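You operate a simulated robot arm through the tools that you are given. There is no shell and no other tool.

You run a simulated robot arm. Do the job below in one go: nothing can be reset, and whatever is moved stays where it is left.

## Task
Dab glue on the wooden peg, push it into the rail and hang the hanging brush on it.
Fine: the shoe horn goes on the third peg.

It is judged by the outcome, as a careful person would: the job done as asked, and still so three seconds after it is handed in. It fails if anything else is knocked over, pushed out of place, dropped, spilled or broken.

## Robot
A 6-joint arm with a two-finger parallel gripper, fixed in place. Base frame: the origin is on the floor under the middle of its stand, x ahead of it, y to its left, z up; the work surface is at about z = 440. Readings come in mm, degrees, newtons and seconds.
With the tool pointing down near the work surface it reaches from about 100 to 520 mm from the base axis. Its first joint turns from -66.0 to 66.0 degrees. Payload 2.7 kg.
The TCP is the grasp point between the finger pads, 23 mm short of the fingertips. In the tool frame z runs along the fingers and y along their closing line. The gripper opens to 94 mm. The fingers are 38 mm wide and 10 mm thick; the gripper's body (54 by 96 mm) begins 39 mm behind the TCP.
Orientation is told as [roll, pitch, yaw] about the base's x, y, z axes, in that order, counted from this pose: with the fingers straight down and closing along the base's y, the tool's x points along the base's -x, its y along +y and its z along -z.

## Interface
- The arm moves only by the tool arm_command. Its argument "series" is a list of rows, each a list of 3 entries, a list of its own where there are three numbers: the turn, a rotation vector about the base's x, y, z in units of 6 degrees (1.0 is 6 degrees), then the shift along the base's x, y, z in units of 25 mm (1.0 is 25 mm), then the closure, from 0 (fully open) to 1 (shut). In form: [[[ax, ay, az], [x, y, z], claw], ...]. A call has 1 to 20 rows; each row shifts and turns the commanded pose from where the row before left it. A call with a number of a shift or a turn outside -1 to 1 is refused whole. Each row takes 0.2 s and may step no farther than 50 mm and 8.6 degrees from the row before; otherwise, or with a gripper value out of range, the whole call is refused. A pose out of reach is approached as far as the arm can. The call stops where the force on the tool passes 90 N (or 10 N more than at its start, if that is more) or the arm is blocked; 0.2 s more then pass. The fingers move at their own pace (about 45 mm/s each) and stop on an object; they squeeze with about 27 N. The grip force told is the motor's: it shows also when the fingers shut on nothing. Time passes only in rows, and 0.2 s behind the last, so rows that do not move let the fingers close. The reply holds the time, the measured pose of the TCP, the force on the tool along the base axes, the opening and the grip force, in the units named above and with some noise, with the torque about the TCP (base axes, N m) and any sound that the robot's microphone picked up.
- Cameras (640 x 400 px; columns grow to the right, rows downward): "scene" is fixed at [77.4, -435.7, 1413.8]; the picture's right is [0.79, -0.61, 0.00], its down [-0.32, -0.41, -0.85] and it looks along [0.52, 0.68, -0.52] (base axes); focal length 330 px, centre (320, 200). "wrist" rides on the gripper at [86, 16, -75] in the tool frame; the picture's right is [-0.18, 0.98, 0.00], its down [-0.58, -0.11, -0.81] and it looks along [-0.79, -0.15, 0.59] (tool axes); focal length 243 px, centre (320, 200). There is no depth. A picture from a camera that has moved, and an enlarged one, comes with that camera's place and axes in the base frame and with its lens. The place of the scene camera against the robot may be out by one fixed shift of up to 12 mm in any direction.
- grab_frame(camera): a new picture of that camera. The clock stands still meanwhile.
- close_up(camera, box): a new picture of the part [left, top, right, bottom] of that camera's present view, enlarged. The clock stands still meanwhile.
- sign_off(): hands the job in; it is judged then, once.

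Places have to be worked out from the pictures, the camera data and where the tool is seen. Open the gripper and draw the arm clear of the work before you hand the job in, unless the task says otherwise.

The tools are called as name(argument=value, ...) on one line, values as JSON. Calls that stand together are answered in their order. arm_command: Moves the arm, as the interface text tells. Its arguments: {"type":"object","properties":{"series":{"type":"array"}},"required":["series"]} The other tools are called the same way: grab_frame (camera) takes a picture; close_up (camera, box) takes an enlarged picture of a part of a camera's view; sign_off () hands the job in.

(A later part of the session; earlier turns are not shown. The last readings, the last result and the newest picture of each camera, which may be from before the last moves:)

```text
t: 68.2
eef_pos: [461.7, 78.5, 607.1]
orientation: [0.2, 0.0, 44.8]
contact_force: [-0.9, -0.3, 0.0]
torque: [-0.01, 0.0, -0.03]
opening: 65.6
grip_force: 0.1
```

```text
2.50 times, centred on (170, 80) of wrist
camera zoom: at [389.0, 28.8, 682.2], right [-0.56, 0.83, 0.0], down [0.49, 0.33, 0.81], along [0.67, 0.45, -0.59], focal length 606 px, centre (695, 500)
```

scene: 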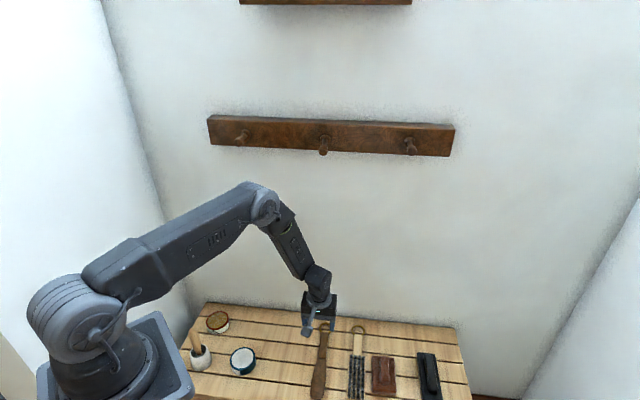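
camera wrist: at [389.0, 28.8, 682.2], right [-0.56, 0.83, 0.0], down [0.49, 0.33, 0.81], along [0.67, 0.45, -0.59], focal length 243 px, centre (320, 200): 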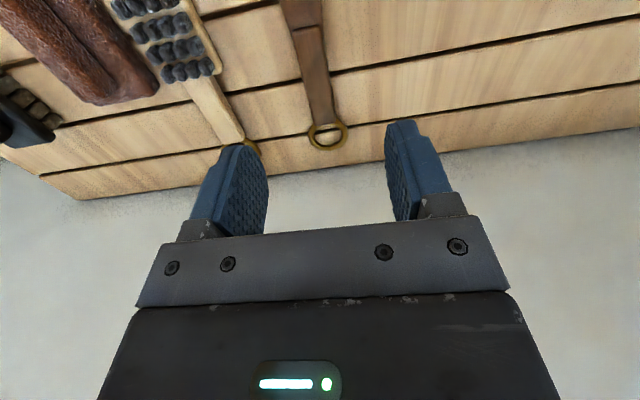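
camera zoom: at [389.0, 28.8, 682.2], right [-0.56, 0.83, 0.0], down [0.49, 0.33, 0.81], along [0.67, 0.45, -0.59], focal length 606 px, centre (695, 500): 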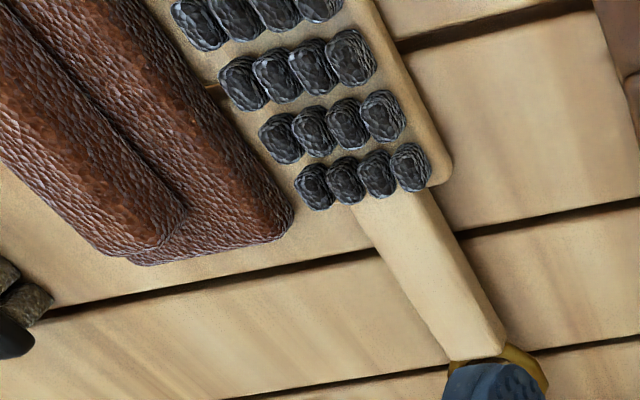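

The shoe horn's handle runs along 44° at w≈280, with the ring centred at about (541, 145.5) and a handle width of about 26 mm. I align over the mid-handle and descend to a pre-grasp height.

arm_command(series=[[[0, 0, -0.15], [0.35, 0.18, -0.8], 0.3], [[0, 0, 0], [0.35, 0.18, -0.8], 0.3], [[0, 0, 0], [0.34, 0.19, -0.8], 0.3], [[0, 0, 0], [0, 0, -0.8], 0.3], [[0, 0, 0], [0, 0, -0.8], 0.3], [[0, 0, 0], [0, 0, 0], 0.3]])

grab_frame(camera="wrist")

close_up(camera="wrist", box=[180, 50, 460, 240])

```text
t: 69.6
eef_pos: [488.4, 91.4, 505.6]
orientation: [0.1, -0.1, 44.0]
contact_force: [0.0, 0.0, 0.2]
torque: [0.01, 0.01, -0.01]
opening: 65.9
grip_force: 0.1
```

```text
taken
camera wrist: at [414.5, 42.1, 580.9], right [-0.55, 0.84, 0.0], down [0.49, 0.32, 0.81], along [0.67, 0.44, -0.59], focal length 243 px, centre (320, 200)
```

wrist: 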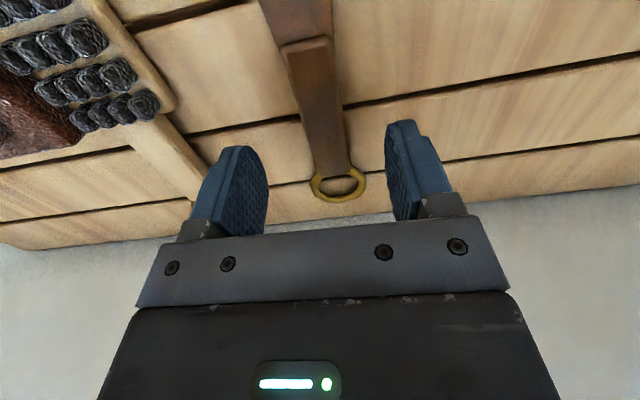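

```text
2.11 times, centred on (320, 145) of wrist
camera zoom: at [414.5, 42.1, 580.9], right [-0.55, 0.84, 0.0], down [0.49, 0.32, 0.81], along [0.67, 0.44, -0.59], focal length 511 px, centre (320, 316)
```

zoom: 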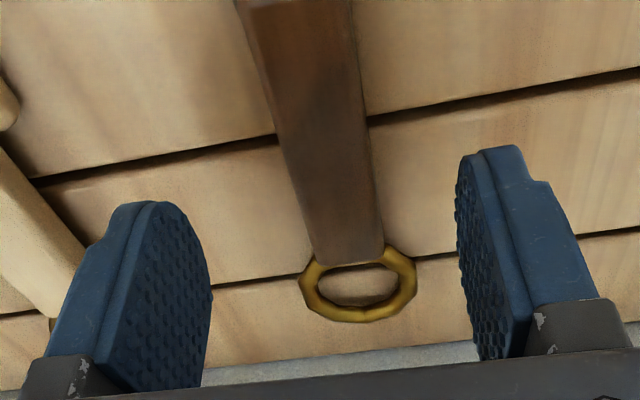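

The handle is centred between the fingers to within about half a millimetre. I descend to just above the wood and close on it.

arm_command(series=[[[0, 0, 0], [0, 0, -0.8], 0.3], [[0, 0, 0], [0, 0, -0.5], 0.3], [[0, 0, 0], [0, 0, -0.25], 0.3], [[0, 0, 0], [0, 0, -0.1], 0.3], [[0, 0, 0], [0, 0, 0], 0.3]])

```text
t: 70.8
eef_pos: [483.1, 91.4, 467.7]
orientation: [0.0, -0.2, 44.0]
contact_force: [0.8, -0.9, -0.2]
torque: [-0.02, -0.02, 0.01]
opening: 65.9
grip_force: 0.0
out of reach, approached as far as the arm can: row 3
```

The reach limit pulled the tool back a few millimetres. I shift the grasp point slightly toward the base and check where it settles.

arm_command(series=[[[0, 0, 0], [-0.25, -0.25, 0], 0.3], [[0, 0, 0], [-0.1, -0.1, 0], 0.3], [[0, 0, 0], [0, 0, 0], 0.3]])

```text
t: 71.6
eef_pos: [474.7, 82.1, 466.7]
orientation: [0.0, 0.0, 44.1]
contact_force: [-0.2, 0.1, 0.3]
torque: [0.0, -0.01, 0.01]
opening: 65.5
grip_force: 0.0
```

Now free of the limit at n≈394. I trim sideways to the handle axis and lower the last 3 mm.

arm_command(series=[[[0, 0, 0], [0.05, -0.05, -0.06], 0.3], [[0, 0, 0], [0, 0, -0.05], 0.3], [[0, 0, 0], [0, 0, 0], 0.3]])

close_up(camera="wrist", box=[180, 50, 460, 240])

```text
t: 72.4
eef_pos: [476.1, 80.7, 464.4]
orientation: [0.1, 0.0, 44.0]
contact_force: [-0.3, -0.4, 0.9]
torque: [0.0, 0.0, -0.02]
opening: 65.7
grip_force: 0.0
```

```text
2.11 times, centred on (320, 145) of wrist
camera zoom: at [403.2, 32.5, 540.1], right [-0.55, 0.84, 0.0], down [0.49, 0.32, 0.81], along [0.67, 0.44, -0.59], focal length 511 px, centre (320, 316)
```

zoom: 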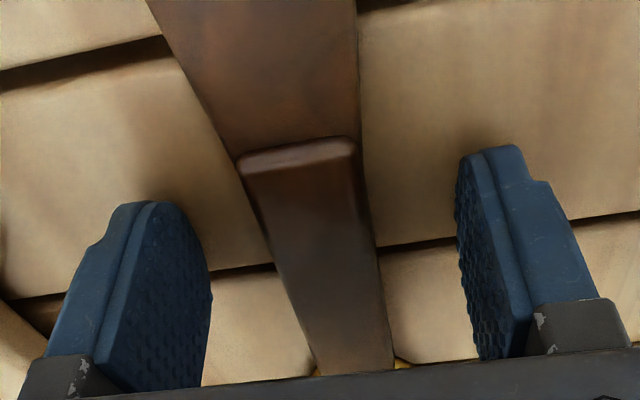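

The handle is well centred between the fingers at z=464. I close the gripper.

arm_command(series=[[[0, 0, 0], [0, 0, -0.02], 0.5], [[0, 0, 0], [0, 0, 0], 0.7], [[0, 0, 0], [0, 0, 0], 1], [[0, 0, 0], [0, 0, 0], 1], [[0, 0, 0], [0, 0, 0], 1]])

arm_command(series=[[[0, 0, 0], [0, 0, 0.1], 1], [[0, 0, 0], [0, 0, 0.2], 1], [[0, 0, 0], [0, 0, 0.3], 1], [[0, 0, 0], [0, 0, 0], 1]])

grab_frame(camera="wrist")

```text
t: 73.6
eef_pos: [477.0, 81.0, 464.9]
orientation: [0.1, 0.0, 44.0]
contact_force: [0.8, -0.2, 0.0]
torque: [-0.05, 0.0, 0.02]
opening: 26.3
grip_force: 27.0
```

```text
t: 74.6
eef_pos: [477.7, 80.3, 480.2]
orientation: [0.1, 0.0, 44.0]
contact_force: [-0.3, 0.7, -0.8]
torque: [0.0, 0.0, 0.01]
opening: 26.1
grip_force: 27.2
```

```text
taken
camera wrist: at [404.0, 32.3, 555.0], right [-0.55, 0.84, 0.0], down [0.49, 0.32, 0.81], along [0.67, 0.44, -0.59], focal length 243 px, centre (320, 200)
```

wrist: 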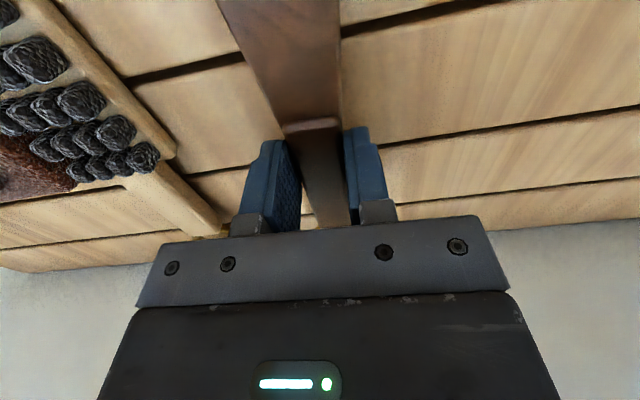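

Opening 26 mm at 27 N and holding after 15 mm of lift. I raise further and check in the scene view that the horn stays level.

arm_command(series=[[[0, 0, 0], [0, 0, 0.5], 1], [[0, 0, 0], [0, 0, 0.8], 1], [[0, 0, 0], [0, 0, 0.8], 1], [[0, 0, 0], [0, 0, 0.8], 1], [[0, 0, 0], [0, 0, 0.8], 1], [[0, 0, 0], [0, 0, 0.8], 1], [[0, 0, 0], [0, 0, 0], 1]])

close_up(camera="scene", box=[250, 260, 410, 400])

grab_frame(camera="wrist")

```text
t: 76.2
eef_pos: [476.6, 81.0, 592.3]
orientation: [0.2, -0.1, 44.0]
contact_force: [-0.3, -0.7, -0.5]
torque: [0.0, 0.02, 0.01]
opening: 26.3
grip_force: 27.3
```

```text
2.86 times, centred on (330, 330) of scene
camera zoom: at [77.5, -435.7, 1413.8], right [0.79, -0.61, 0.0], down [-0.32, -0.41, -0.85], along [0.52, 0.68, -0.52], focal length 944 px, centre (291, -171)
```

zoom: 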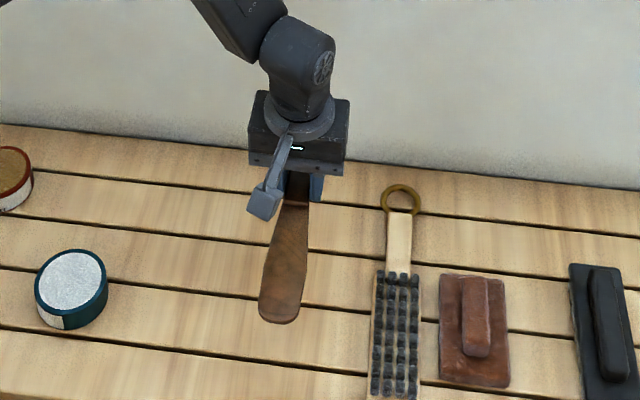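

```text
taken
camera wrist: at [403.1, 32.5, 667.7], right [-0.55, 0.84, 0.0], down [0.49, 0.32, 0.81], along [0.67, 0.44, -0.59], focal length 243 px, centre (320, 200)
```

wrist: 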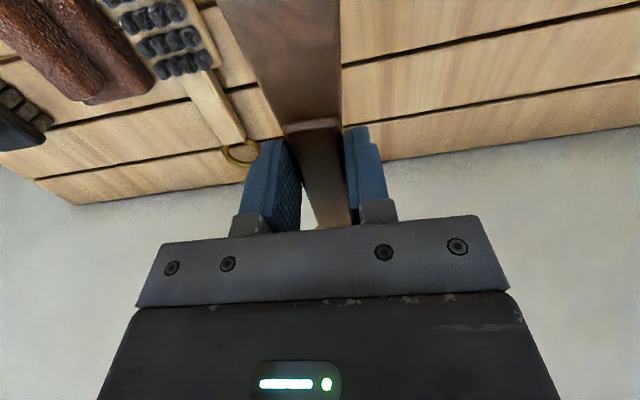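

The horn is held level. I raise it clear and back from the wall, then will swing the tool up to point at the wall so the ring comes out on top.

arm_command(series=[[[0, 0, 0.17], [-0.2, -0.2, 0.92], 1], [[0, 0, 0], [-0.2, -0.2, 0.92], 1], [[0, 0, 0], [-0.2, -0.2, 0.92], 1], [[0, 0, 0], [-0.2, -0.2, 0.92], 1], [[0, 0, 0], [-0.2, -0.2, 0.92], 1], [[0, 0, 0], [-0.2, -0.2, 0.92], 1], [[0, 0, 0], [-0.2, -0.2, 0.92], 1], [[0, 0, 0], [-0.2, -0.2, 0.92], 1], [[0, 0, 0], [-0.2, -0.2, 0.92], 1], [[0.663, -0.663, 0], [0.3, -0.28, 0.575], 1], [[0.663, -0.663, 0], [0.4, -0.28, 0.575], 1], [[0.663, -0.663, 0], [0.4, -0.28, 0.575], 1], [[0.663, -0.663, 0], [0.4, -0.28, 0.575], 1], [[0.663, -0.663, 0], [0.4, -0.28, 0.575], 1], [[0, 0, 0], [0, 0, 0], 1]])

grab_frame(camera="scene")

```text
t: 79.4
eef_pos: [481.1, 1.1, 870.7]
orientation: [0.1, -28.1, 45.0]
contact_force: [0.2, -1.0, -1.7]
torque: [-0.01, 0.03, 0.0]
opening: 26.0
grip_force: 26.5
```

```text
taken
```

scene: 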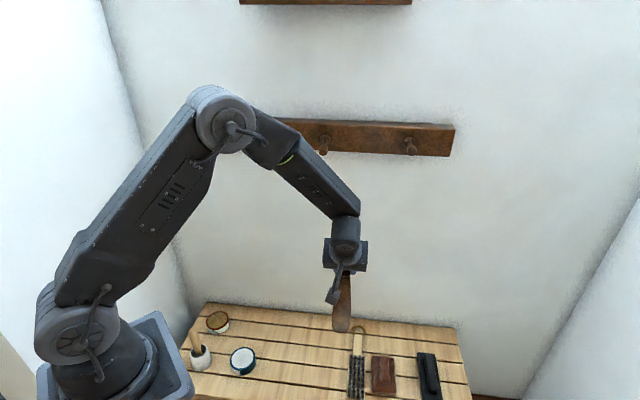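

arm_command(series=[[[0.663, -0.663, 0], [0.39, -0.29, 0.578], 1], [[0.663, -0.663, 0], [0.39, -0.29, 0.578], 1], [[0.663, -0.663, 0], [0.39, -0.29, 0.578], 1], [[0.663, -0.663, 0], [0.39, -0.29, 0.578], 1], [[0.663, -0.663, 0], [0.39, -0.29, 0.578], 1], [[0.663, -0.663, 0], [0.39, -0.29, 0.578], 1], [[0.663, -0.663, 0], [0.39, -0.29, 0.578], 1], [[0.663, -0.663, 0], [0.39, -0.29, 0.578], 1], [[0.663, -0.663, 0], [0.39, -0.29, 0.578], 1], [[0.663, -0.663, 0], [0.39, -0.29, 0.578], 1], [[0.663, -0.663, 0], [0.39, -0.29, 0.578], 1], [[0, 0, 0], [0, 0, 0], 1]])

grab_frame(camera="scene")

grab_frame(camera="wrist")

```text
t: 82.0
eef_pos: [588.4, -77.5, 1027.6]
orientation: [177.0, -90.0, -131.9]
contact_force: [-0.7, 0.0, -1.1]
torque: [-0.02, 0.03, 0.01]
opening: 25.9
grip_force: 27.1
```

```text
taken
```

scene: 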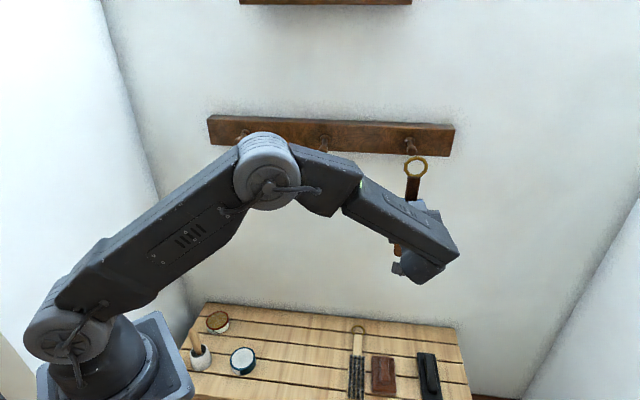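

```text
taken
camera wrist: at [524.1, -118.9, 942.2], right [-0.7, 0.69, 0.18], down [-0.49, -0.65, 0.58], along [0.52, 0.31, 0.79], focal length 243 px, centre (320, 200)
```

wrist: 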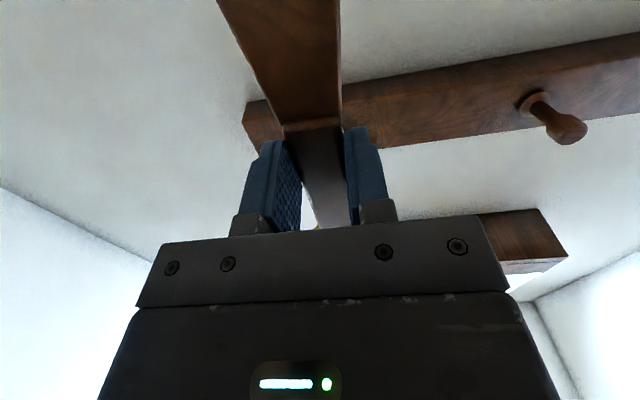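

The tool now points squarely at the wall with the horn hanging upright, the ring on top and just in front of the right-hand peg. I zoom on the ring and peg.

close_up(camera="scene", box=[390, 130, 440, 175])

```text
8.89 times, centred on (415, 152) of scene
camera zoom: at [77.5, -435.7, 1413.8], right [0.79, -0.61, 0.0], down [-0.32, -0.41, -0.85], along [0.52, 0.68, -0.52], focal length 2937 px, centre (-524, 622)
```

zoom: 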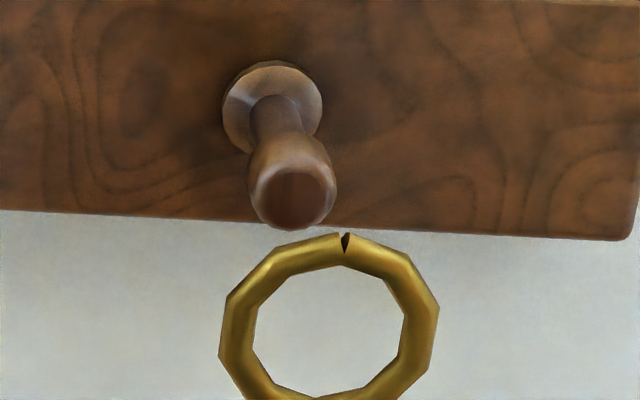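

By parallax the ring needs to rise about 4–6 mm and shift barely sideways. I make most of that correction and bring the ring to about 15 mm in front of the knob for a closer check.

arm_command(series=[[[0, 0, 0], [-0.03, 0.03, 0.18], 1], [[0, 0, 0], [0.45, 0.45, 0], 1], [[0, 0, 0], [0.45, 0.45, 0], 1], [[0, 0, 0], [0.45, 0.45, 0], 1], [[0, 0, 0], [0, 0, 0], 1], [[0, 0, 0], [0, 0, 0], 1]])

close_up(camera="scene", box=[390, 125, 435, 165])

grab_frame(camera="wrist")

```text
t: 83.4
eef_pos: [621.5, -43.7, 1032.8]
orientation: [157.2, -90.0, -112.1]
contact_force: [-0.6, 0.6, -0.8]
torque: [-0.02, 0.02, -0.01]
opening: 26.1
grip_force: 27.0
```

```text
10.00 times, centred on (412, 145) of scene
camera zoom: at [77.5, -435.7, 1413.8], right [0.79, -0.61, 0.0], down [-0.32, -0.41, -0.85], along [0.52, 0.68, -0.52], focal length 3304 px, centre (-605, 750)
```

zoom: 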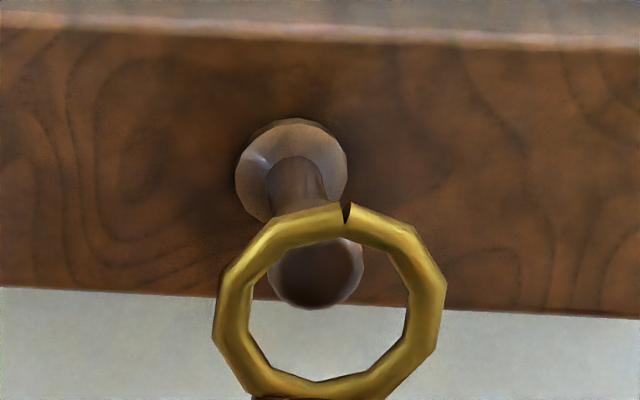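

```text
taken
camera wrist: at [556.7, -85.2, 946.7], right [-0.7, 0.69, 0.18], down [-0.49, -0.65, 0.58], along [0.52, 0.31, 0.79], focal length 243 px, centre (320, 200)
```

wrist: 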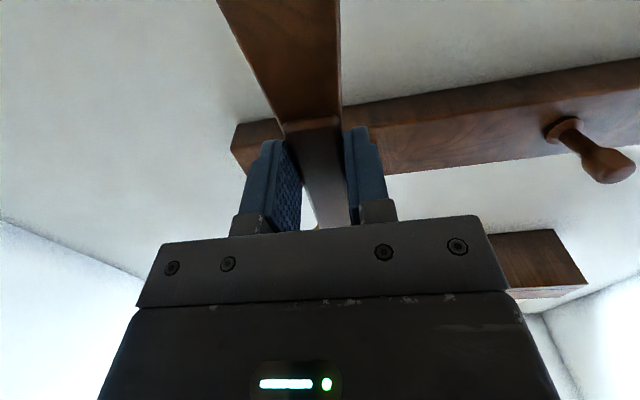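

The ring centre is now only about 1.5 mm below the peg axis and 1 mm to the right, with nearly 7 mm of clearance all round. I advance over the knob in stages.

arm_command(series=[[[0, 0, 0], [-0.02, 0.02, 0.05], 1], [[0, 0, 0], [0.3, 0.3, 0], 1], [[0, 0, 0], [0.3, 0.3, 0], 1], [[0, 0, 0], [0.2, 0.2, 0], 1], [[0, 0, 0], [0, 0, 0], 1]])

close_up(camera="scene", box=[390, 125, 435, 165])

```text
t: 84.6
eef_pos: [639.8, -23.1, 1034.7]
orientation: [144.9, -90.0, -99.9]
contact_force: [-0.4, 0.3, -1.0]
torque: [-0.02, -0.02, 0.0]
opening: 25.7
grip_force: 26.9
```

```text
10.00 times, centred on (412, 145) of scene
camera zoom: at [77.5, -435.7, 1413.8], right [0.79, -0.61, 0.0], down [-0.32, -0.41, -0.85], along [0.52, 0.68, -0.52], focal length 3304 px, centre (-605, 750)
```

zoom: 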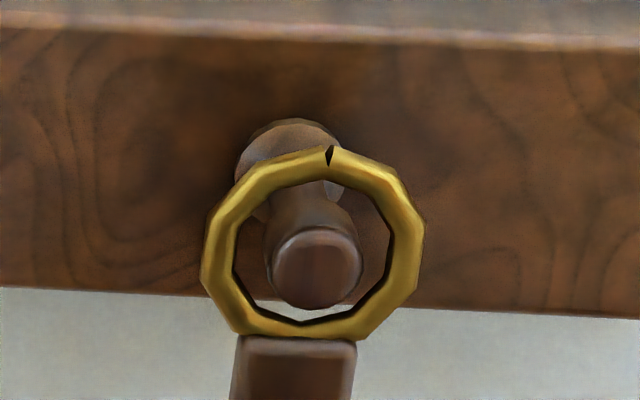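

The knob is through the ring with clearance all round and no force. I advance another 28 mm so the ring is over the neck.

arm_command(series=[[[0, 0, 0], [0.25, 0.25, 0], 1], [[0, 0, 0], [0.25, 0.25, 0], 1], [[0, 0, 0], [0.25, 0.25, 0], 1], [[0, 0, 0], [0, 0, 0], 1]])

close_up(camera="scene", box=[390, 125, 435, 165])

```text
t: 85.6
eef_pos: [657.5, -3.1, 1035.1]
orientation: [170.4, -89.8, -125.3]
contact_force: [-0.1, -0.4, -1.6]
torque: [0.0, 0.05, 0.0]
opening: 26.0
grip_force: 27.5
```

```text
10.00 times, centred on (412, 145) of scene
camera zoom: at [77.5, -435.7, 1413.8], right [0.79, -0.61, 0.0], down [-0.32, -0.41, -0.85], along [0.52, 0.68, -0.52], focal length 3304 px, centre (-605, 750)
```

zoom: 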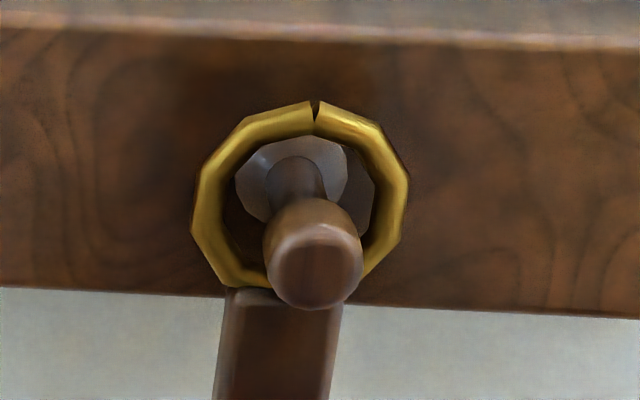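

The ring is now over the neck, past the knob's shoulder. I lower gently so its upper inside comes to rest on the neck.

arm_command(series=[[[0, 0, 0], [0, 0, -0.15], 1], [[0, 0, 0], [0, 0, -0.15], 1], [[0, 0, 0], [0, 0, -0.06], 1], [[0, 0, 0], [0, 0, 0], 1]])

close_up(camera="scene", box=[390, 125, 435, 165])

```text
t: 86.6
eef_pos: [658.3, -4.3, 1026.1]
orientation: [171.5, -89.9, -126.4]
contact_force: [-0.7, 0.3, -1.6]
torque: [-0.03, 0.01, 0.04]
opening: 26.0
grip_force: 27.9
```

```text
10.00 times, centred on (412, 145) of scene
camera zoom: at [77.5, -435.7, 1413.8], right [0.79, -0.61, 0.0], down [-0.32, -0.41, -0.85], along [0.52, 0.68, -0.52], focal length 3304 px, centre (-605, 750)
```

zoom: 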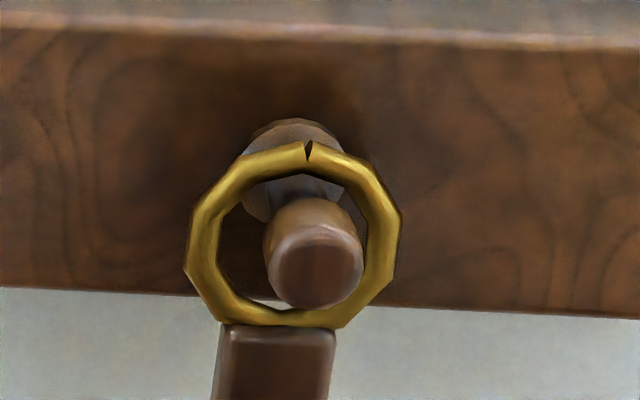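

The ring top is still about 3 mm above the neck. I lower in 1–2 mm steps, watching for upward force.

arm_command(series=[[[0, 0, 0], [0, 0, -0.07], 1], [[0, 0, 0], [0, 0, 0], 1]])

arm_command(series=[[[0, 0, 0], [0, 0, -0.05], 1], [[0, 0, 0], [0, 0, 0], 1]])

arm_command(series=[[[0, 0, 0], [0, 0, -0.04], 1], [[0, 0, 0], [0, 0, 0], 1]])

close_up(camera="scene", box=[390, 125, 435, 165])

```text
t: 87.2
eef_pos: [658.5, -4.1, 1023.9]
orientation: [168.7, -89.9, -123.5]
contact_force: [-0.1, -0.3, 0.2]
torque: [-0.03, 0.01, 0.05]
opening: 25.8
grip_force: 27.3
```

```text
t: 87.8
eef_pos: [657.9, -4.0, 1022.3]
orientation: [165.4, -89.9, -120.3]
contact_force: [-0.1, 0.1, 0.2]
torque: [-0.02, 0.02, -0.03]
opening: 26.2
grip_force: 26.6
```

```text
t: 88.4
eef_pos: [657.9, -3.0, 1020.8]
orientation: [162.5, -90.0, -117.4]
contact_force: [0.8, 0.7, -1.1]
torque: [-0.01, 0.02, 0.0]
opening: 26.1
grip_force: 27.3
```

```text
10.00 times, centred on (412, 145) of scene
camera zoom: at [77.5, -435.7, 1413.8], right [0.79, -0.61, 0.0], down [-0.32, -0.41, -0.85], along [0.52, 0.68, -0.52], focal length 3304 px, centre (-605, 750)
```

zoom: 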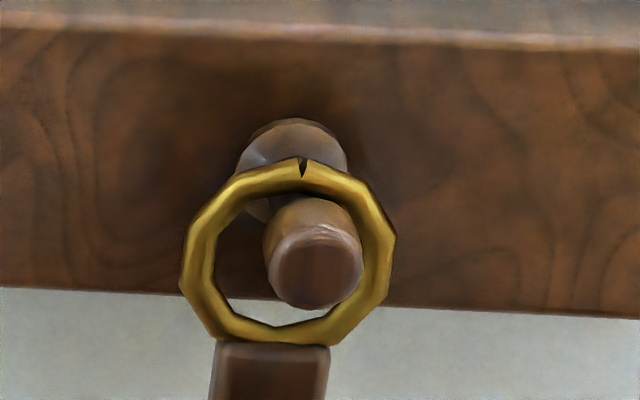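

arm_command(series=[[[0, 0, 0], [0, 0, -0.05], 1], [[0, 0, 0], [0, 0, 0], 1]])

arm_command(series=[[[0, 0, 0], [0, 0, -0.05], 1], [[0, 0, 0], [0, 0, 0], 1]])

close_up(camera="scene", box=[390, 125, 435, 165])

```text
t: 89.0
eef_pos: [657.2, -5.3, 1021.9]
orientation: [-161.0, -89.9, -154.0]
contact_force: [0.0, 0.3, 2.6]
torque: [-0.04, 0.03, 0.0]
opening: 26.1
grip_force: 27.3
```

```text
t: 89.6
eef_pos: [658.4, -4.4, 1020.8]
orientation: [-155.9, -89.8, -158.9]
contact_force: [1.0, 0.8, 7.1]
torque: [-0.01, -0.01, 0.02]
opening: 26.2
grip_force: 26.8
```

```text
10.00 times, centred on (412, 145) of scene
camera zoom: at [77.3, -435.7, 1413.8], right [0.79, -0.61, 0.0], down [-0.32, -0.41, -0.85], along [0.52, 0.68, -0.52], focal length 3304 px, centre (-605, 750)
```

zoom: 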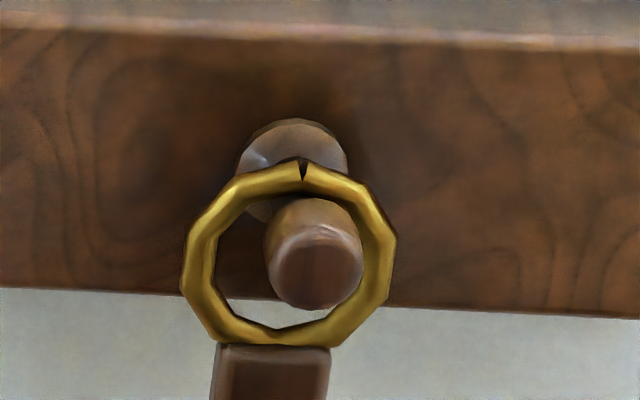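

The ring is bearing on the neck, with about 7 N upward. I relieve that slightly and open the gripper, then check that the horn hangs by itself.

arm_command(series=[[[0, 0, 0], [0, 0, 0.04], 1], [[0, 0, 0], [0, 0, 0], 1], [[0, 0, 0], [0, 0, 0], 0.65], [[0, 0, 0], [0, 0, 0], 0.6], [[0, 0, 0], [0, 0, 0], 0.4], [[0, 0, 0], [0, 0, 0], 0.3], [[0, 0, 0], [0, 0, 0], 0.3], [[0, 0, 0], [0, 0, 0], 0.3]])

close_up(camera="scene", box=[380, 120, 460, 230])

grab_frame(camera="wrist")

```text
t: 91.4
eef_pos: [659.1, -3.5, 1019.9]
orientation: [-179.8, -90.0, -135.1]
contact_force: [-0.4, 0.5, -0.8]
torque: [0.02, 0.06, -0.01]
opening: 65.8
grip_force: 0.0
```

```text
3.64 times, centred on (420, 175) of scene
camera zoom: at [77.4, -435.7, 1413.8], right [0.79, -0.61, 0.0], down [-0.32, -0.41, -0.85], along [0.52, 0.68, -0.52], focal length 1201 px, centre (-44, 291)
```

zoom: 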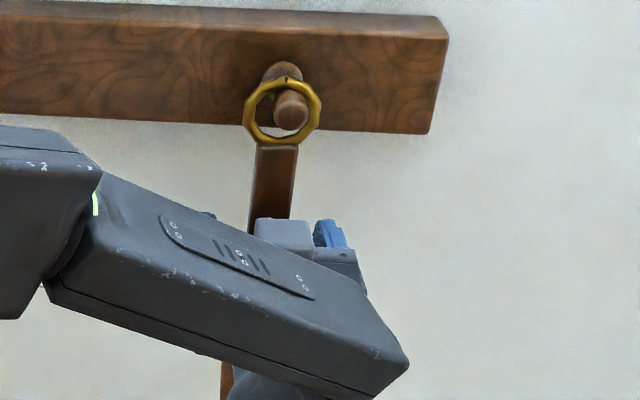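

```text
taken
camera wrist: at [593.9, -45.7, 934.7], right [-0.7, 0.69, 0.18], down [-0.49, -0.65, 0.58], along [0.52, 0.31, 0.79], focal length 243 px, centre (320, 200)
```

wrist: 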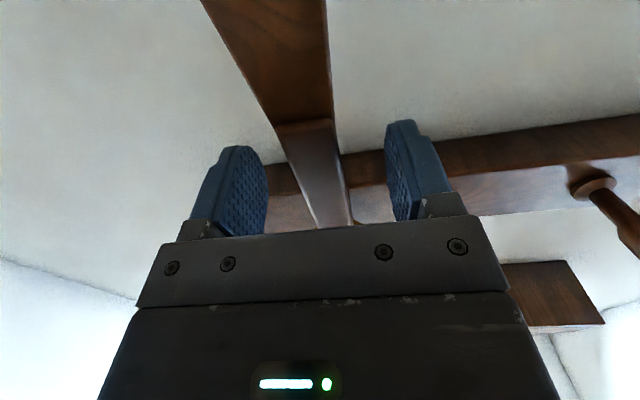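

The horn hangs freely between the open fingers. I withdraw straight back along the normal.

arm_command(series=[[[0, 0, 0], [-0.3, -0.3, 0], 0.3], [[0, 0, 0], [-0.5, -0.5, 0], 0.3], [[0, 0, 0], [-0.7, -0.7, 0], 0.3], [[0, 0, 0], [-0.7, -0.7, 0], 0.3], [[0, 0, 0], [-0.7, -0.7, 0], 0.3], [[0, 0, 0], [-0.7, -0.7, 0], 0.3], [[0, 0, 0], [0, 0, 0], 0.3]])

grab_frame(camera="scene")

grab_frame(camera="wrist")

```text
t: 93.0
eef_pos: [568.2, -95.3, 1020.0]
orientation: [-177.4, -89.9, -137.5]
contact_force: [0.0, -0.3, 0.2]
torque: [0.0, 0.01, 0.0]
opening: 65.9
grip_force: 0.1
```

```text
taken
```

scene: 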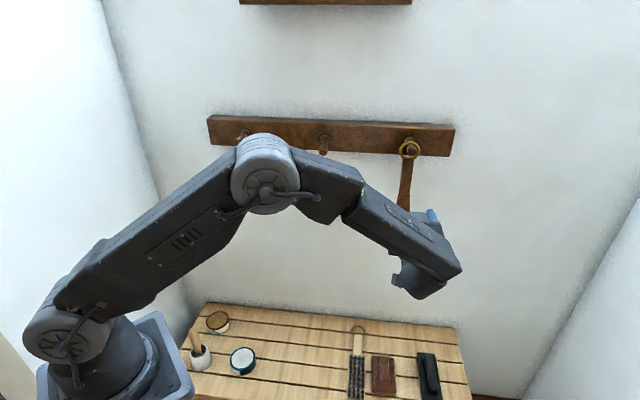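

```text
taken
camera wrist: at [504.2, -136.9, 934.9], right [-0.7, 0.69, 0.18], down [-0.49, -0.65, 0.58], along [0.52, 0.31, 0.79], focal length 243 px, centre (320, 200)
```

wrist: 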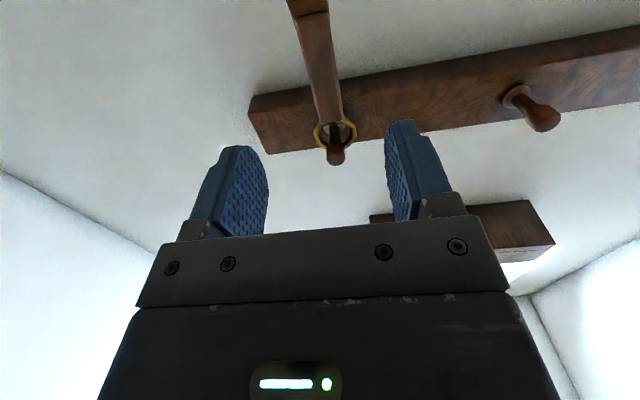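

The horn hangs safely on the third peg. Now I swing the tool back down toward the hanging brush and look at it from above.

arm_command(series=[[[-0.589, 0.589, 0], [-0.21, 0.038, -0.93], 0.3], [[-0.589, 0.589, 0], [-0.21, 0.038, -0.93], 0.3], [[-0.589, 0.589, 0], [-0.21, 0.038, -0.93], 0.3], [[-0.589, 0.589, 0], [-0.21, 0.038, -0.93], 0.3], [[-0.589, 0.589, 0], [-0.21, 0.038, -0.93], 0.3], [[-0.589, 0.589, 0], [-0.21, 0.038, -0.93], 0.3], [[-0.589, 0.589, 0], [-0.21, 0.038, -0.93], 0.3], [[-0.589, 0.589, 0], [-0.21, 0.038, -0.93], 0.3], [[-0.589, 0.589, 0], [-0.21, 0.038, -0.93], 0.3], [[-0.589, 0.589, 0], [-0.21, 0.038, -0.93], 0.3], [[-0.589, 0.589, 0], [-0.21, 0.038, -0.93], 0.3], [[-0.589, 0.589, 0], [-0.21, 0.038, -0.93], 0.3], [[-0.589, 0.589, 0], [-0.21, 0.038, -0.93], 0.3], [[-0.589, 0.589, 0], [-0.21, 0.038, -0.93], 0.3], [[-0.589, 0.589, 0], [-0.21, 0.038, -0.93], 0.3], [[-0.589, 0.589, 0], [-0.21, 0.038, -0.93], 0.3], [[-0.589, 0.589, 0], [-0.21, 0.038, -0.93], 0.3], [[-0.589, 0.589, 0], [-0.21, 0.038, -0.93], 0.3], [[0, 0, 0], [0, 0, 0], 0.3]])

grab_frame(camera="wrist")

grab_frame(camera="scene")

```text
t: 97.0
eef_pos: [474.0, -78.7, 602.4]
orientation: [0.1, -0.2, 45.0]
contact_force: [-0.2, 0.4, 0.0]
torque: [-0.02, 0.01, 0.0]
opening: 65.8
grip_force: 0.1
```

```text
taken
camera wrist: at [401.9, -128.6, 678.0], right [-0.57, 0.82, 0.0], down [0.49, 0.33, 0.81], along [0.67, 0.46, -0.59], focal length 243 px, centre (320, 200)
```

wrist: 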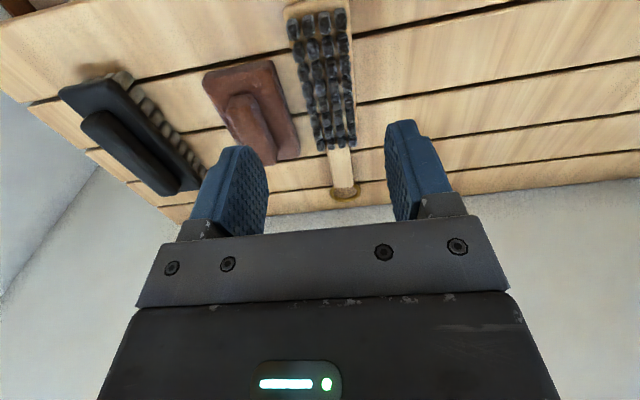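

```text
taken
```

scene: 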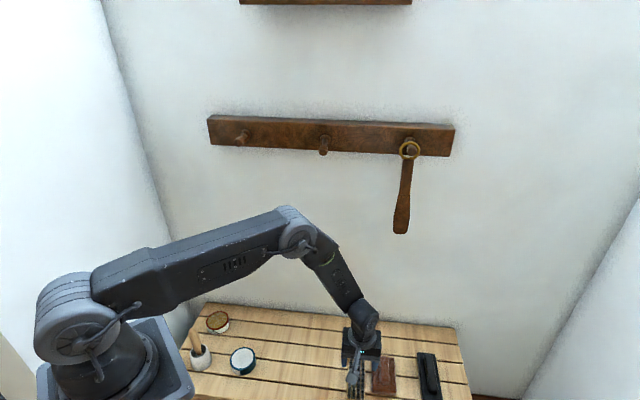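

The horn hangs plumb on the right-hand peg, and the whole brush is now in the wrist view. I zoom on it and on the gap to the brown block.

close_up(camera="wrist", box=[260, 0, 380, 110])

close_up(camera="wrist", box=[260, 90, 400, 210])

close_up(camera="scene", box=[330, 320, 410, 400])

```text
3.64 times, centred on (320, 55) of wrist
camera zoom: at [401.9, -128.6, 678.0], right [-0.57, 0.82, 0.0], down [0.49, 0.33, 0.81], along [0.67, 0.46, -0.59], focal length 882 px, centre (320, 727)
```

zoom: 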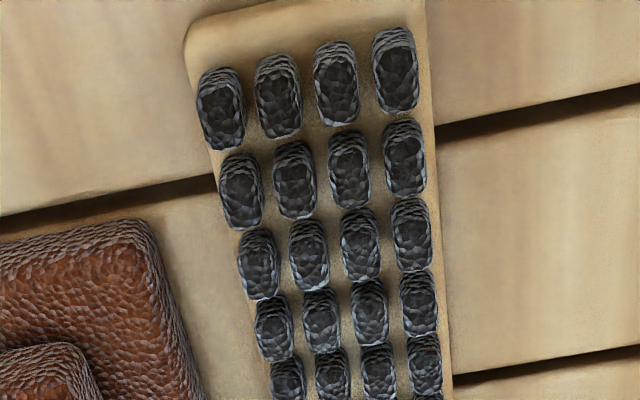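

```text
3.33 times, centred on (330, 150) of wrist
camera zoom: at [401.9, -128.6, 678.0], right [-0.57, 0.82, 0.0], down [0.49, 0.33, 0.81], along [0.67, 0.46, -0.59], focal length 809 px, centre (287, 367)
```

zoom: 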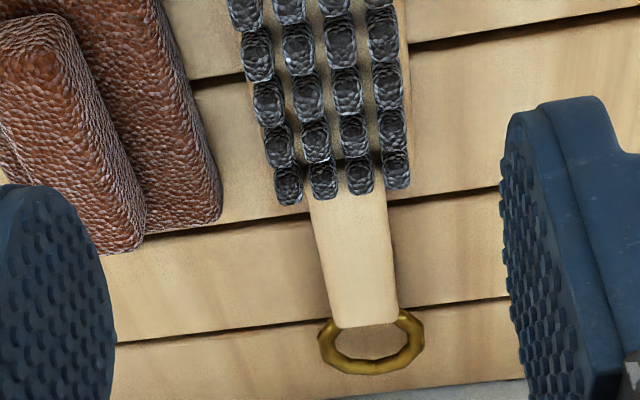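

```text
5.00 times, centred on (370, 360) of scene
camera zoom: at [77.4, -435.7, 1413.8], right [0.79, -0.61, 0.0], down [-0.32, -0.41, -0.85], along [0.52, 0.68, -0.52], focal length 1652 px, centre (70, -600)
```

zoom: 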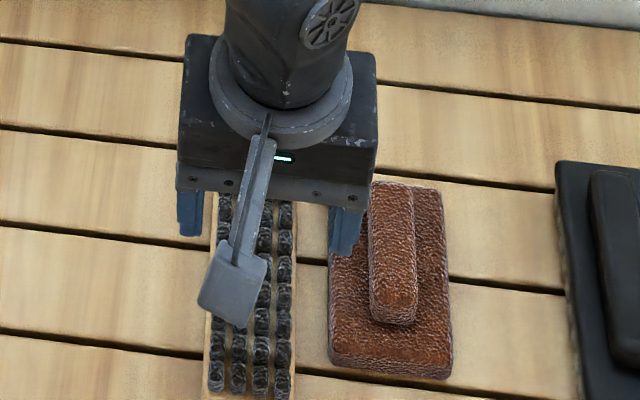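

The brush axis runs at w≈389.5 with a head about 52 mm wide starting at n≈250. The brown block begins only at n≈285, so I'll grip the head's near end at n≈270 with the fingers partly closed to 61 mm.

arm_command(series=[[[0, 0, -0.08], [-0.1, -0.08, -0.8], 0.35], [[0, 0, 0], [-0.1, -0.07, -0.8], 0.35], [[0, 0, 0], [-0.1, -0.07, -0.8], 0.35], [[0, 0, 0], [0, 0, -0.8], 0.35], [[0, 0, 0], [0, 0, -0.8], 0.35], [[0, 0, 0], [0, 0, 0], 0.35]])

grab_frame(camera="wrist")

close_up(camera="scene", box=[330, 320, 410, 400])

```text
t: 98.4
eef_pos: [468.9, -84.4, 502.7]
orientation: [0.1, -0.2, 44.5]
contact_force: [-0.2, 0.5, 0.0]
torque: [0.02, -0.02, -0.04]
opening: 61.0
grip_force: 0.1
```

```text
taken
camera wrist: at [395.2, -134.0, 577.0], right [-0.56, 0.83, 0.0], down [0.49, 0.33, 0.81], along [0.67, 0.45, -0.59], focal length 243 px, centre (320, 200)
```

wrist: 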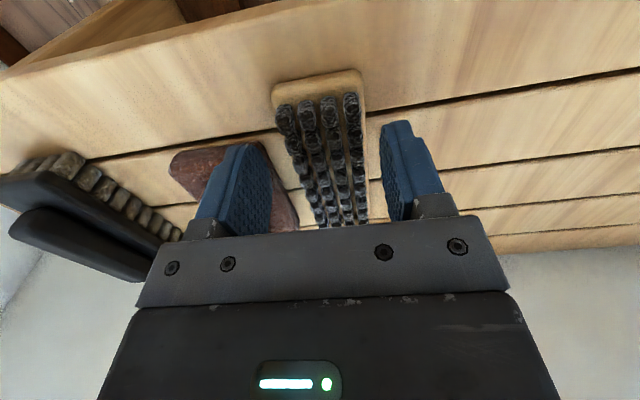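

```text
5.00 times, centred on (370, 360) of scene
camera zoom: at [77.4, -435.7, 1413.8], right [0.79, -0.61, 0.0], down [-0.32, -0.41, -0.85], along [0.52, 0.68, -0.52], focal length 1652 px, centre (70, -600)
```

zoom: 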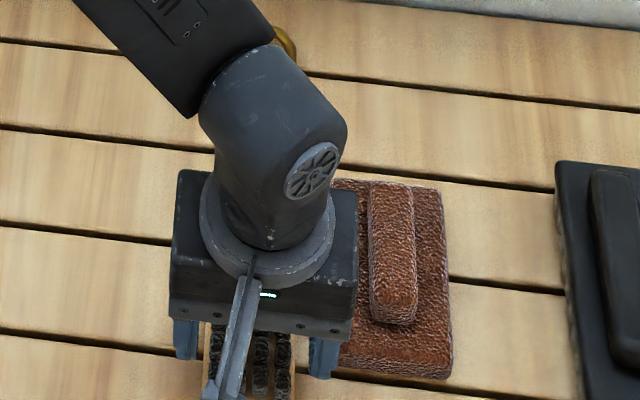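

close_up(camera="wrist", box=[180, 50, 460, 240])

close_up(camera="scene", box=[345, 370, 395, 400])

```text
2.11 times, centred on (320, 145) of wrist
camera zoom: at [395.2, -134.0, 577.0], right [-0.56, 0.83, 0.0], down [0.49, 0.33, 0.81], along [0.67, 0.45, -0.59], focal length 511 px, centre (320, 316)
```

zoom: 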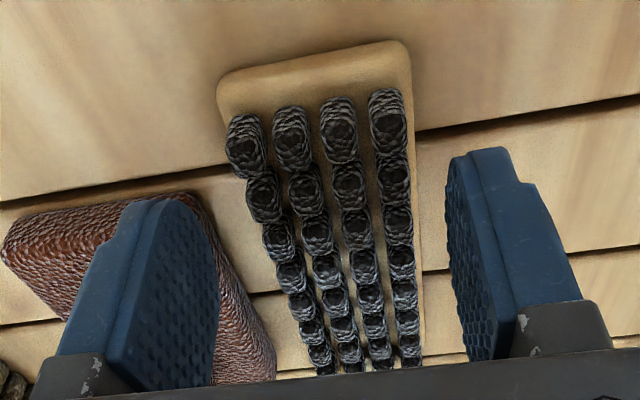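

```text
12.80 times, centred on (370, 385) of scene
camera zoom: at [77.4, -435.7, 1413.8], right [0.79, -0.61, 0.0], down [-0.32, -0.41, -0.85], along [0.52, 0.68, -0.52], focal length 4229 px, centre (-320, -2168)
```

zoom: 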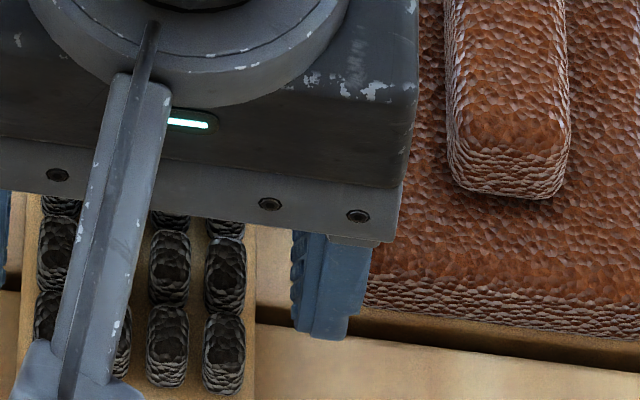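

The brush is centred under the tool to within half a millimetre, but the block's corner is close to the outer finger. I move 8 mm toward the base and narrow to 58 mm before descending.

arm_command(series=[[[0, 0, 0], [-0.226, -0.226, 0], 0.383], [[0, 0, 0], [0, 0, -0.3], 0.383], [[0, 0, 0], [0, 0, -0.3], 0.383], [[0, 0, 0], [0, 0, 0], 0.383]])

close_up(camera="wrist", box=[180, 50, 460, 240])

close_up(camera="scene", box=[345, 370, 395, 400])

```text
t: 99.4
eef_pos: [461.4, -90.6, 487.7]
orientation: [0.1, -0.1, 44.5]
contact_force: [-0.5, -0.6, 0.6]
torque: [-0.01, 0.03, -0.01]
opening: 58.0
grip_force: 0.1
```

```text
2.11 times, centred on (320, 145) of wrist
camera zoom: at [388.7, -139.6, 562.1], right [-0.56, 0.83, 0.0], down [0.49, 0.33, 0.81], along [0.67, 0.45, -0.59], focal length 511 px, centre (320, 316)
```

zoom: 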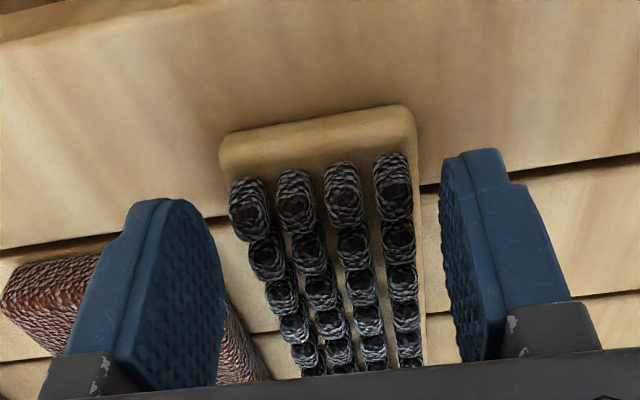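

```text
12.80 times, centred on (370, 385) of scene
camera zoom: at [77.4, -435.7, 1413.8], right [0.79, -0.61, 0.0], down [-0.32, -0.41, -0.85], along [0.52, 0.68, -0.52], focal length 4229 px, centre (-320, -2168)
```

zoom: 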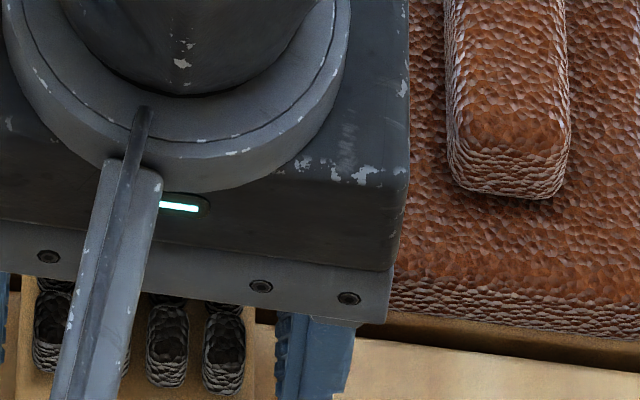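

Centred within half a millimetre and clear of the block. I descend in short stages, checking for contact.

arm_command(series=[[[0, 0, 0], [0.01, -0.01, -0.3], 0.383], [[0, 0, 0], [0, 0, -0.2], 0.383], [[0, 0, 0], [0, 0, 0], 0.383]])

close_up(camera="wrist", box=[180, 50, 460, 240])

```text
t: 100.2
eef_pos: [460.3, -90.9, 474.1]
orientation: [0.1, -0.2, 44.5]
contact_force: [-0.4, -0.1, 0.0]
torque: [-0.01, 0.0, 0.0]
opening: 58.3
grip_force: 0.1
```

```text
2.11 times, centred on (320, 145) of wrist
camera zoom: at [388.3, -140.3, 549.6], right [-0.56, 0.83, 0.0], down [0.49, 0.33, 0.81], along [0.67, 0.45, -0.59], focal length 511 px, centre (320, 316)
```

zoom: 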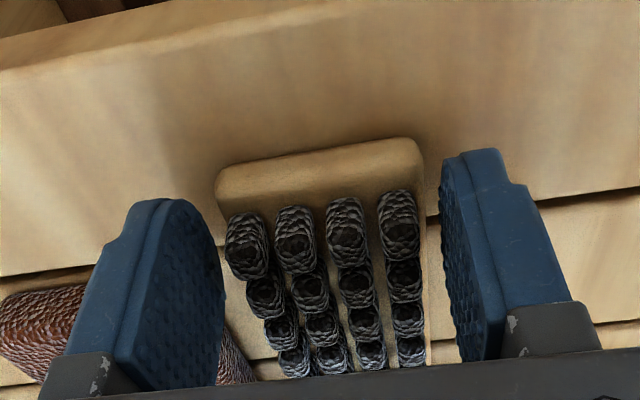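

No contact at z=474. I go down the remaining 9 mm in small steps.

arm_command(series=[[[0, 0, 0], [0, 0, -0.2], 0.383], [[0, 0, 0], [0, 0, -0.08], 0.383], [[0, 0, 0], [0, 0, 0], 0.383]])

arm_command(series=[[[0, 0, 0], [0, 0, -0.08], 0.383], [[0, 0, 0], [0, 0, 0], 0.383]])

```text
t: 101.0
eef_pos: [461.3, -90.3, 468.1]
orientation: [0.2, -0.3, 44.5]
contact_force: [0.4, -0.5, -1.1]
torque: [0.01, 0.03, -0.01]
opening: 58.2
grip_force: 0.1
```

```text
t: 101.6
eef_pos: [462.8, -89.4, 466.6]
orientation: [0.1, -0.1, 44.6]
contact_force: [0.6, -0.4, 0.2]
torque: [-0.02, 0.03, -0.02]
opening: 57.9
grip_force: 0.1
```

arm_command(series=[[[0, 0, 0], [0, 0, -0.07], 0.383], [[0, 0, 0], [0, 0, 0], 0.383]])

close_up(camera="wrist", box=[180, 50, 460, 240])

```text
t: 102.2
eef_pos: [461.6, -90.1, 463.1]
orientation: [0.1, -0.2, 44.5]
contact_force: [-0.4, -0.8, 1.3]
torque: [0.01, -0.02, -0.02]
opening: 57.8
grip_force: 0.1
```

```text
2.11 times, centred on (320, 145) of wrist
camera zoom: at [388.9, -139.3, 538.9], right [-0.56, 0.83, 0.0], down [0.49, 0.33, 0.81], along [0.67, 0.45, -0.59], focal length 511 px, centre (320, 316)
```

zoom: 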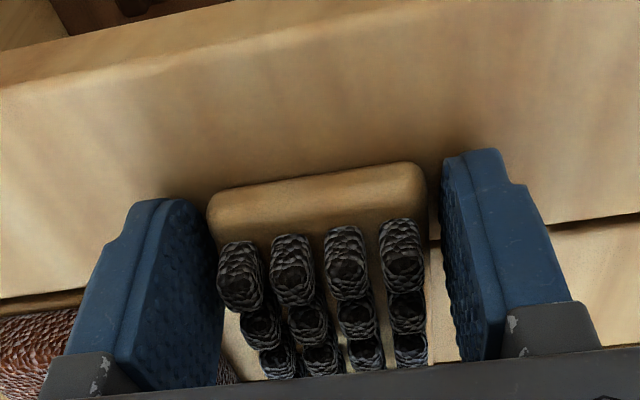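

The fingers straddle the head with no contact. I close the gripper.

arm_command(series=[[[0, 0, 0], [0, 0, 0.01], 0.5], [[0, 0, 0], [0, 0, 0], 0.7], [[0, 0, 0], [0, 0, 0], 1], [[0, 0, 0], [0, 0, 0], 1], [[0, 0, 0], [0, 0, 0], 1]])

arm_command(series=[[[0, 0, 0], [0, 0, 0.1], 1], [[0, 0, 0], [0, 0, 0.15], 1], [[0, 0, 0], [0, 0, 0.2], 1], [[0, 0, 0], [0, 0, 0], 1]])

grab_frame(camera="wrist")

close_up(camera="scene", box=[320, 310, 430, 400])

```text
t: 103.4
eef_pos: [462.2, -89.5, 464.0]
orientation: [0.1, -0.1, 44.5]
contact_force: [0.6, 0.6, 0.5]
torque: [-0.07, 0.04, -0.02]
opening: 51.3
grip_force: 27.1
```

```text
t: 104.4
eef_pos: [461.3, -89.8, 474.9]
orientation: [0.1, -0.3, 44.4]
contact_force: [0.4, -0.3, -1.3]
torque: [-0.07, 0.06, -0.01]
opening: 51.3
grip_force: 27.0
```

```text
taken
camera wrist: at [388.4, -140.1, 550.0], right [-0.56, 0.83, 0.0], down [0.49, 0.33, 0.81], along [0.67, 0.45, -0.59], focal length 243 px, centre (320, 200)
```

wrist: 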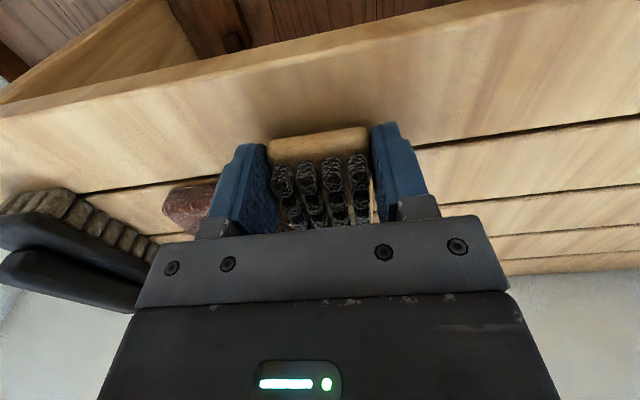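

```text
4.44 times, centred on (375, 355) of scene
camera zoom: at [77.5, -435.7, 1413.8], right [0.79, -0.61, 0.0], down [-0.32, -0.41, -0.85], along [0.52, 0.68, -0.52], focal length 1468 px, centre (76, -489)
```

zoom: 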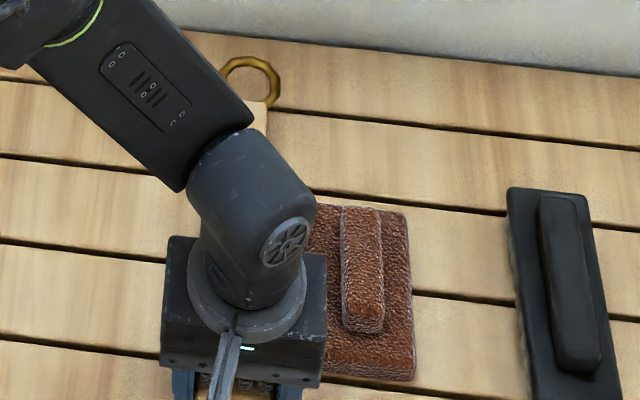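

Gripped at 51.3 mm, with a small torque from the brush's weight. I lift further and check for droop.

arm_command(series=[[[0, 0, 0], [0, 0, 0.3], 1], [[0, 0, 0], [0, 0, 0.5], 1], [[0, 0, 0], [0, 0, 0.6], 1], [[0, 0, 0], [0, 0, 0.6], 1], [[0, 0, 0], [0, 0, 0.6], 1], [[0, 0, 0], [0, 0, 0.6], 1], [[0, 0, 0], [0, 0, 0.6], 1], [[0, 0, 0], [0, 0, 0], 1]])

grab_frame(camera="scene")

grab_frame(camera="wrist")

```text
t: 106.2
eef_pos: [461.1, -90.6, 572.2]
orientation: [0.1, -0.1, 44.5]
contact_force: [-0.3, 0.6, -0.2]
torque: [-0.06, 0.03, -0.03]
opening: 51.3
grip_force: 26.7
```

```text
taken
```

scene: 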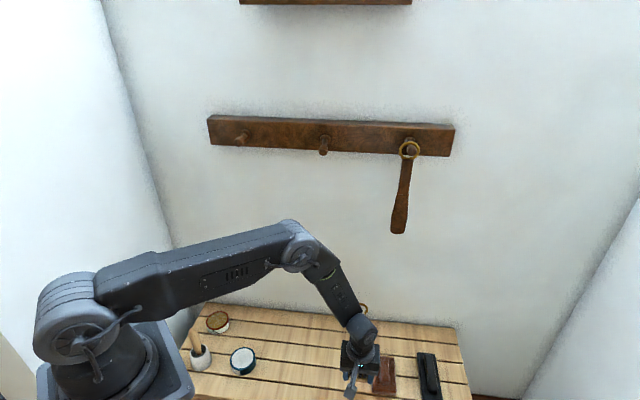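

```text
taken
camera wrist: at [388.4, -139.2, 646.6], right [-0.56, 0.83, 0.0], down [0.49, 0.33, 0.81], along [0.67, 0.45, -0.59], focal length 243 px, centre (320, 200)
```

wrist: 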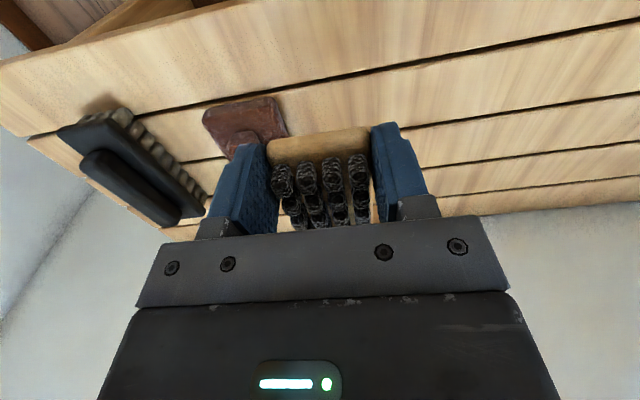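

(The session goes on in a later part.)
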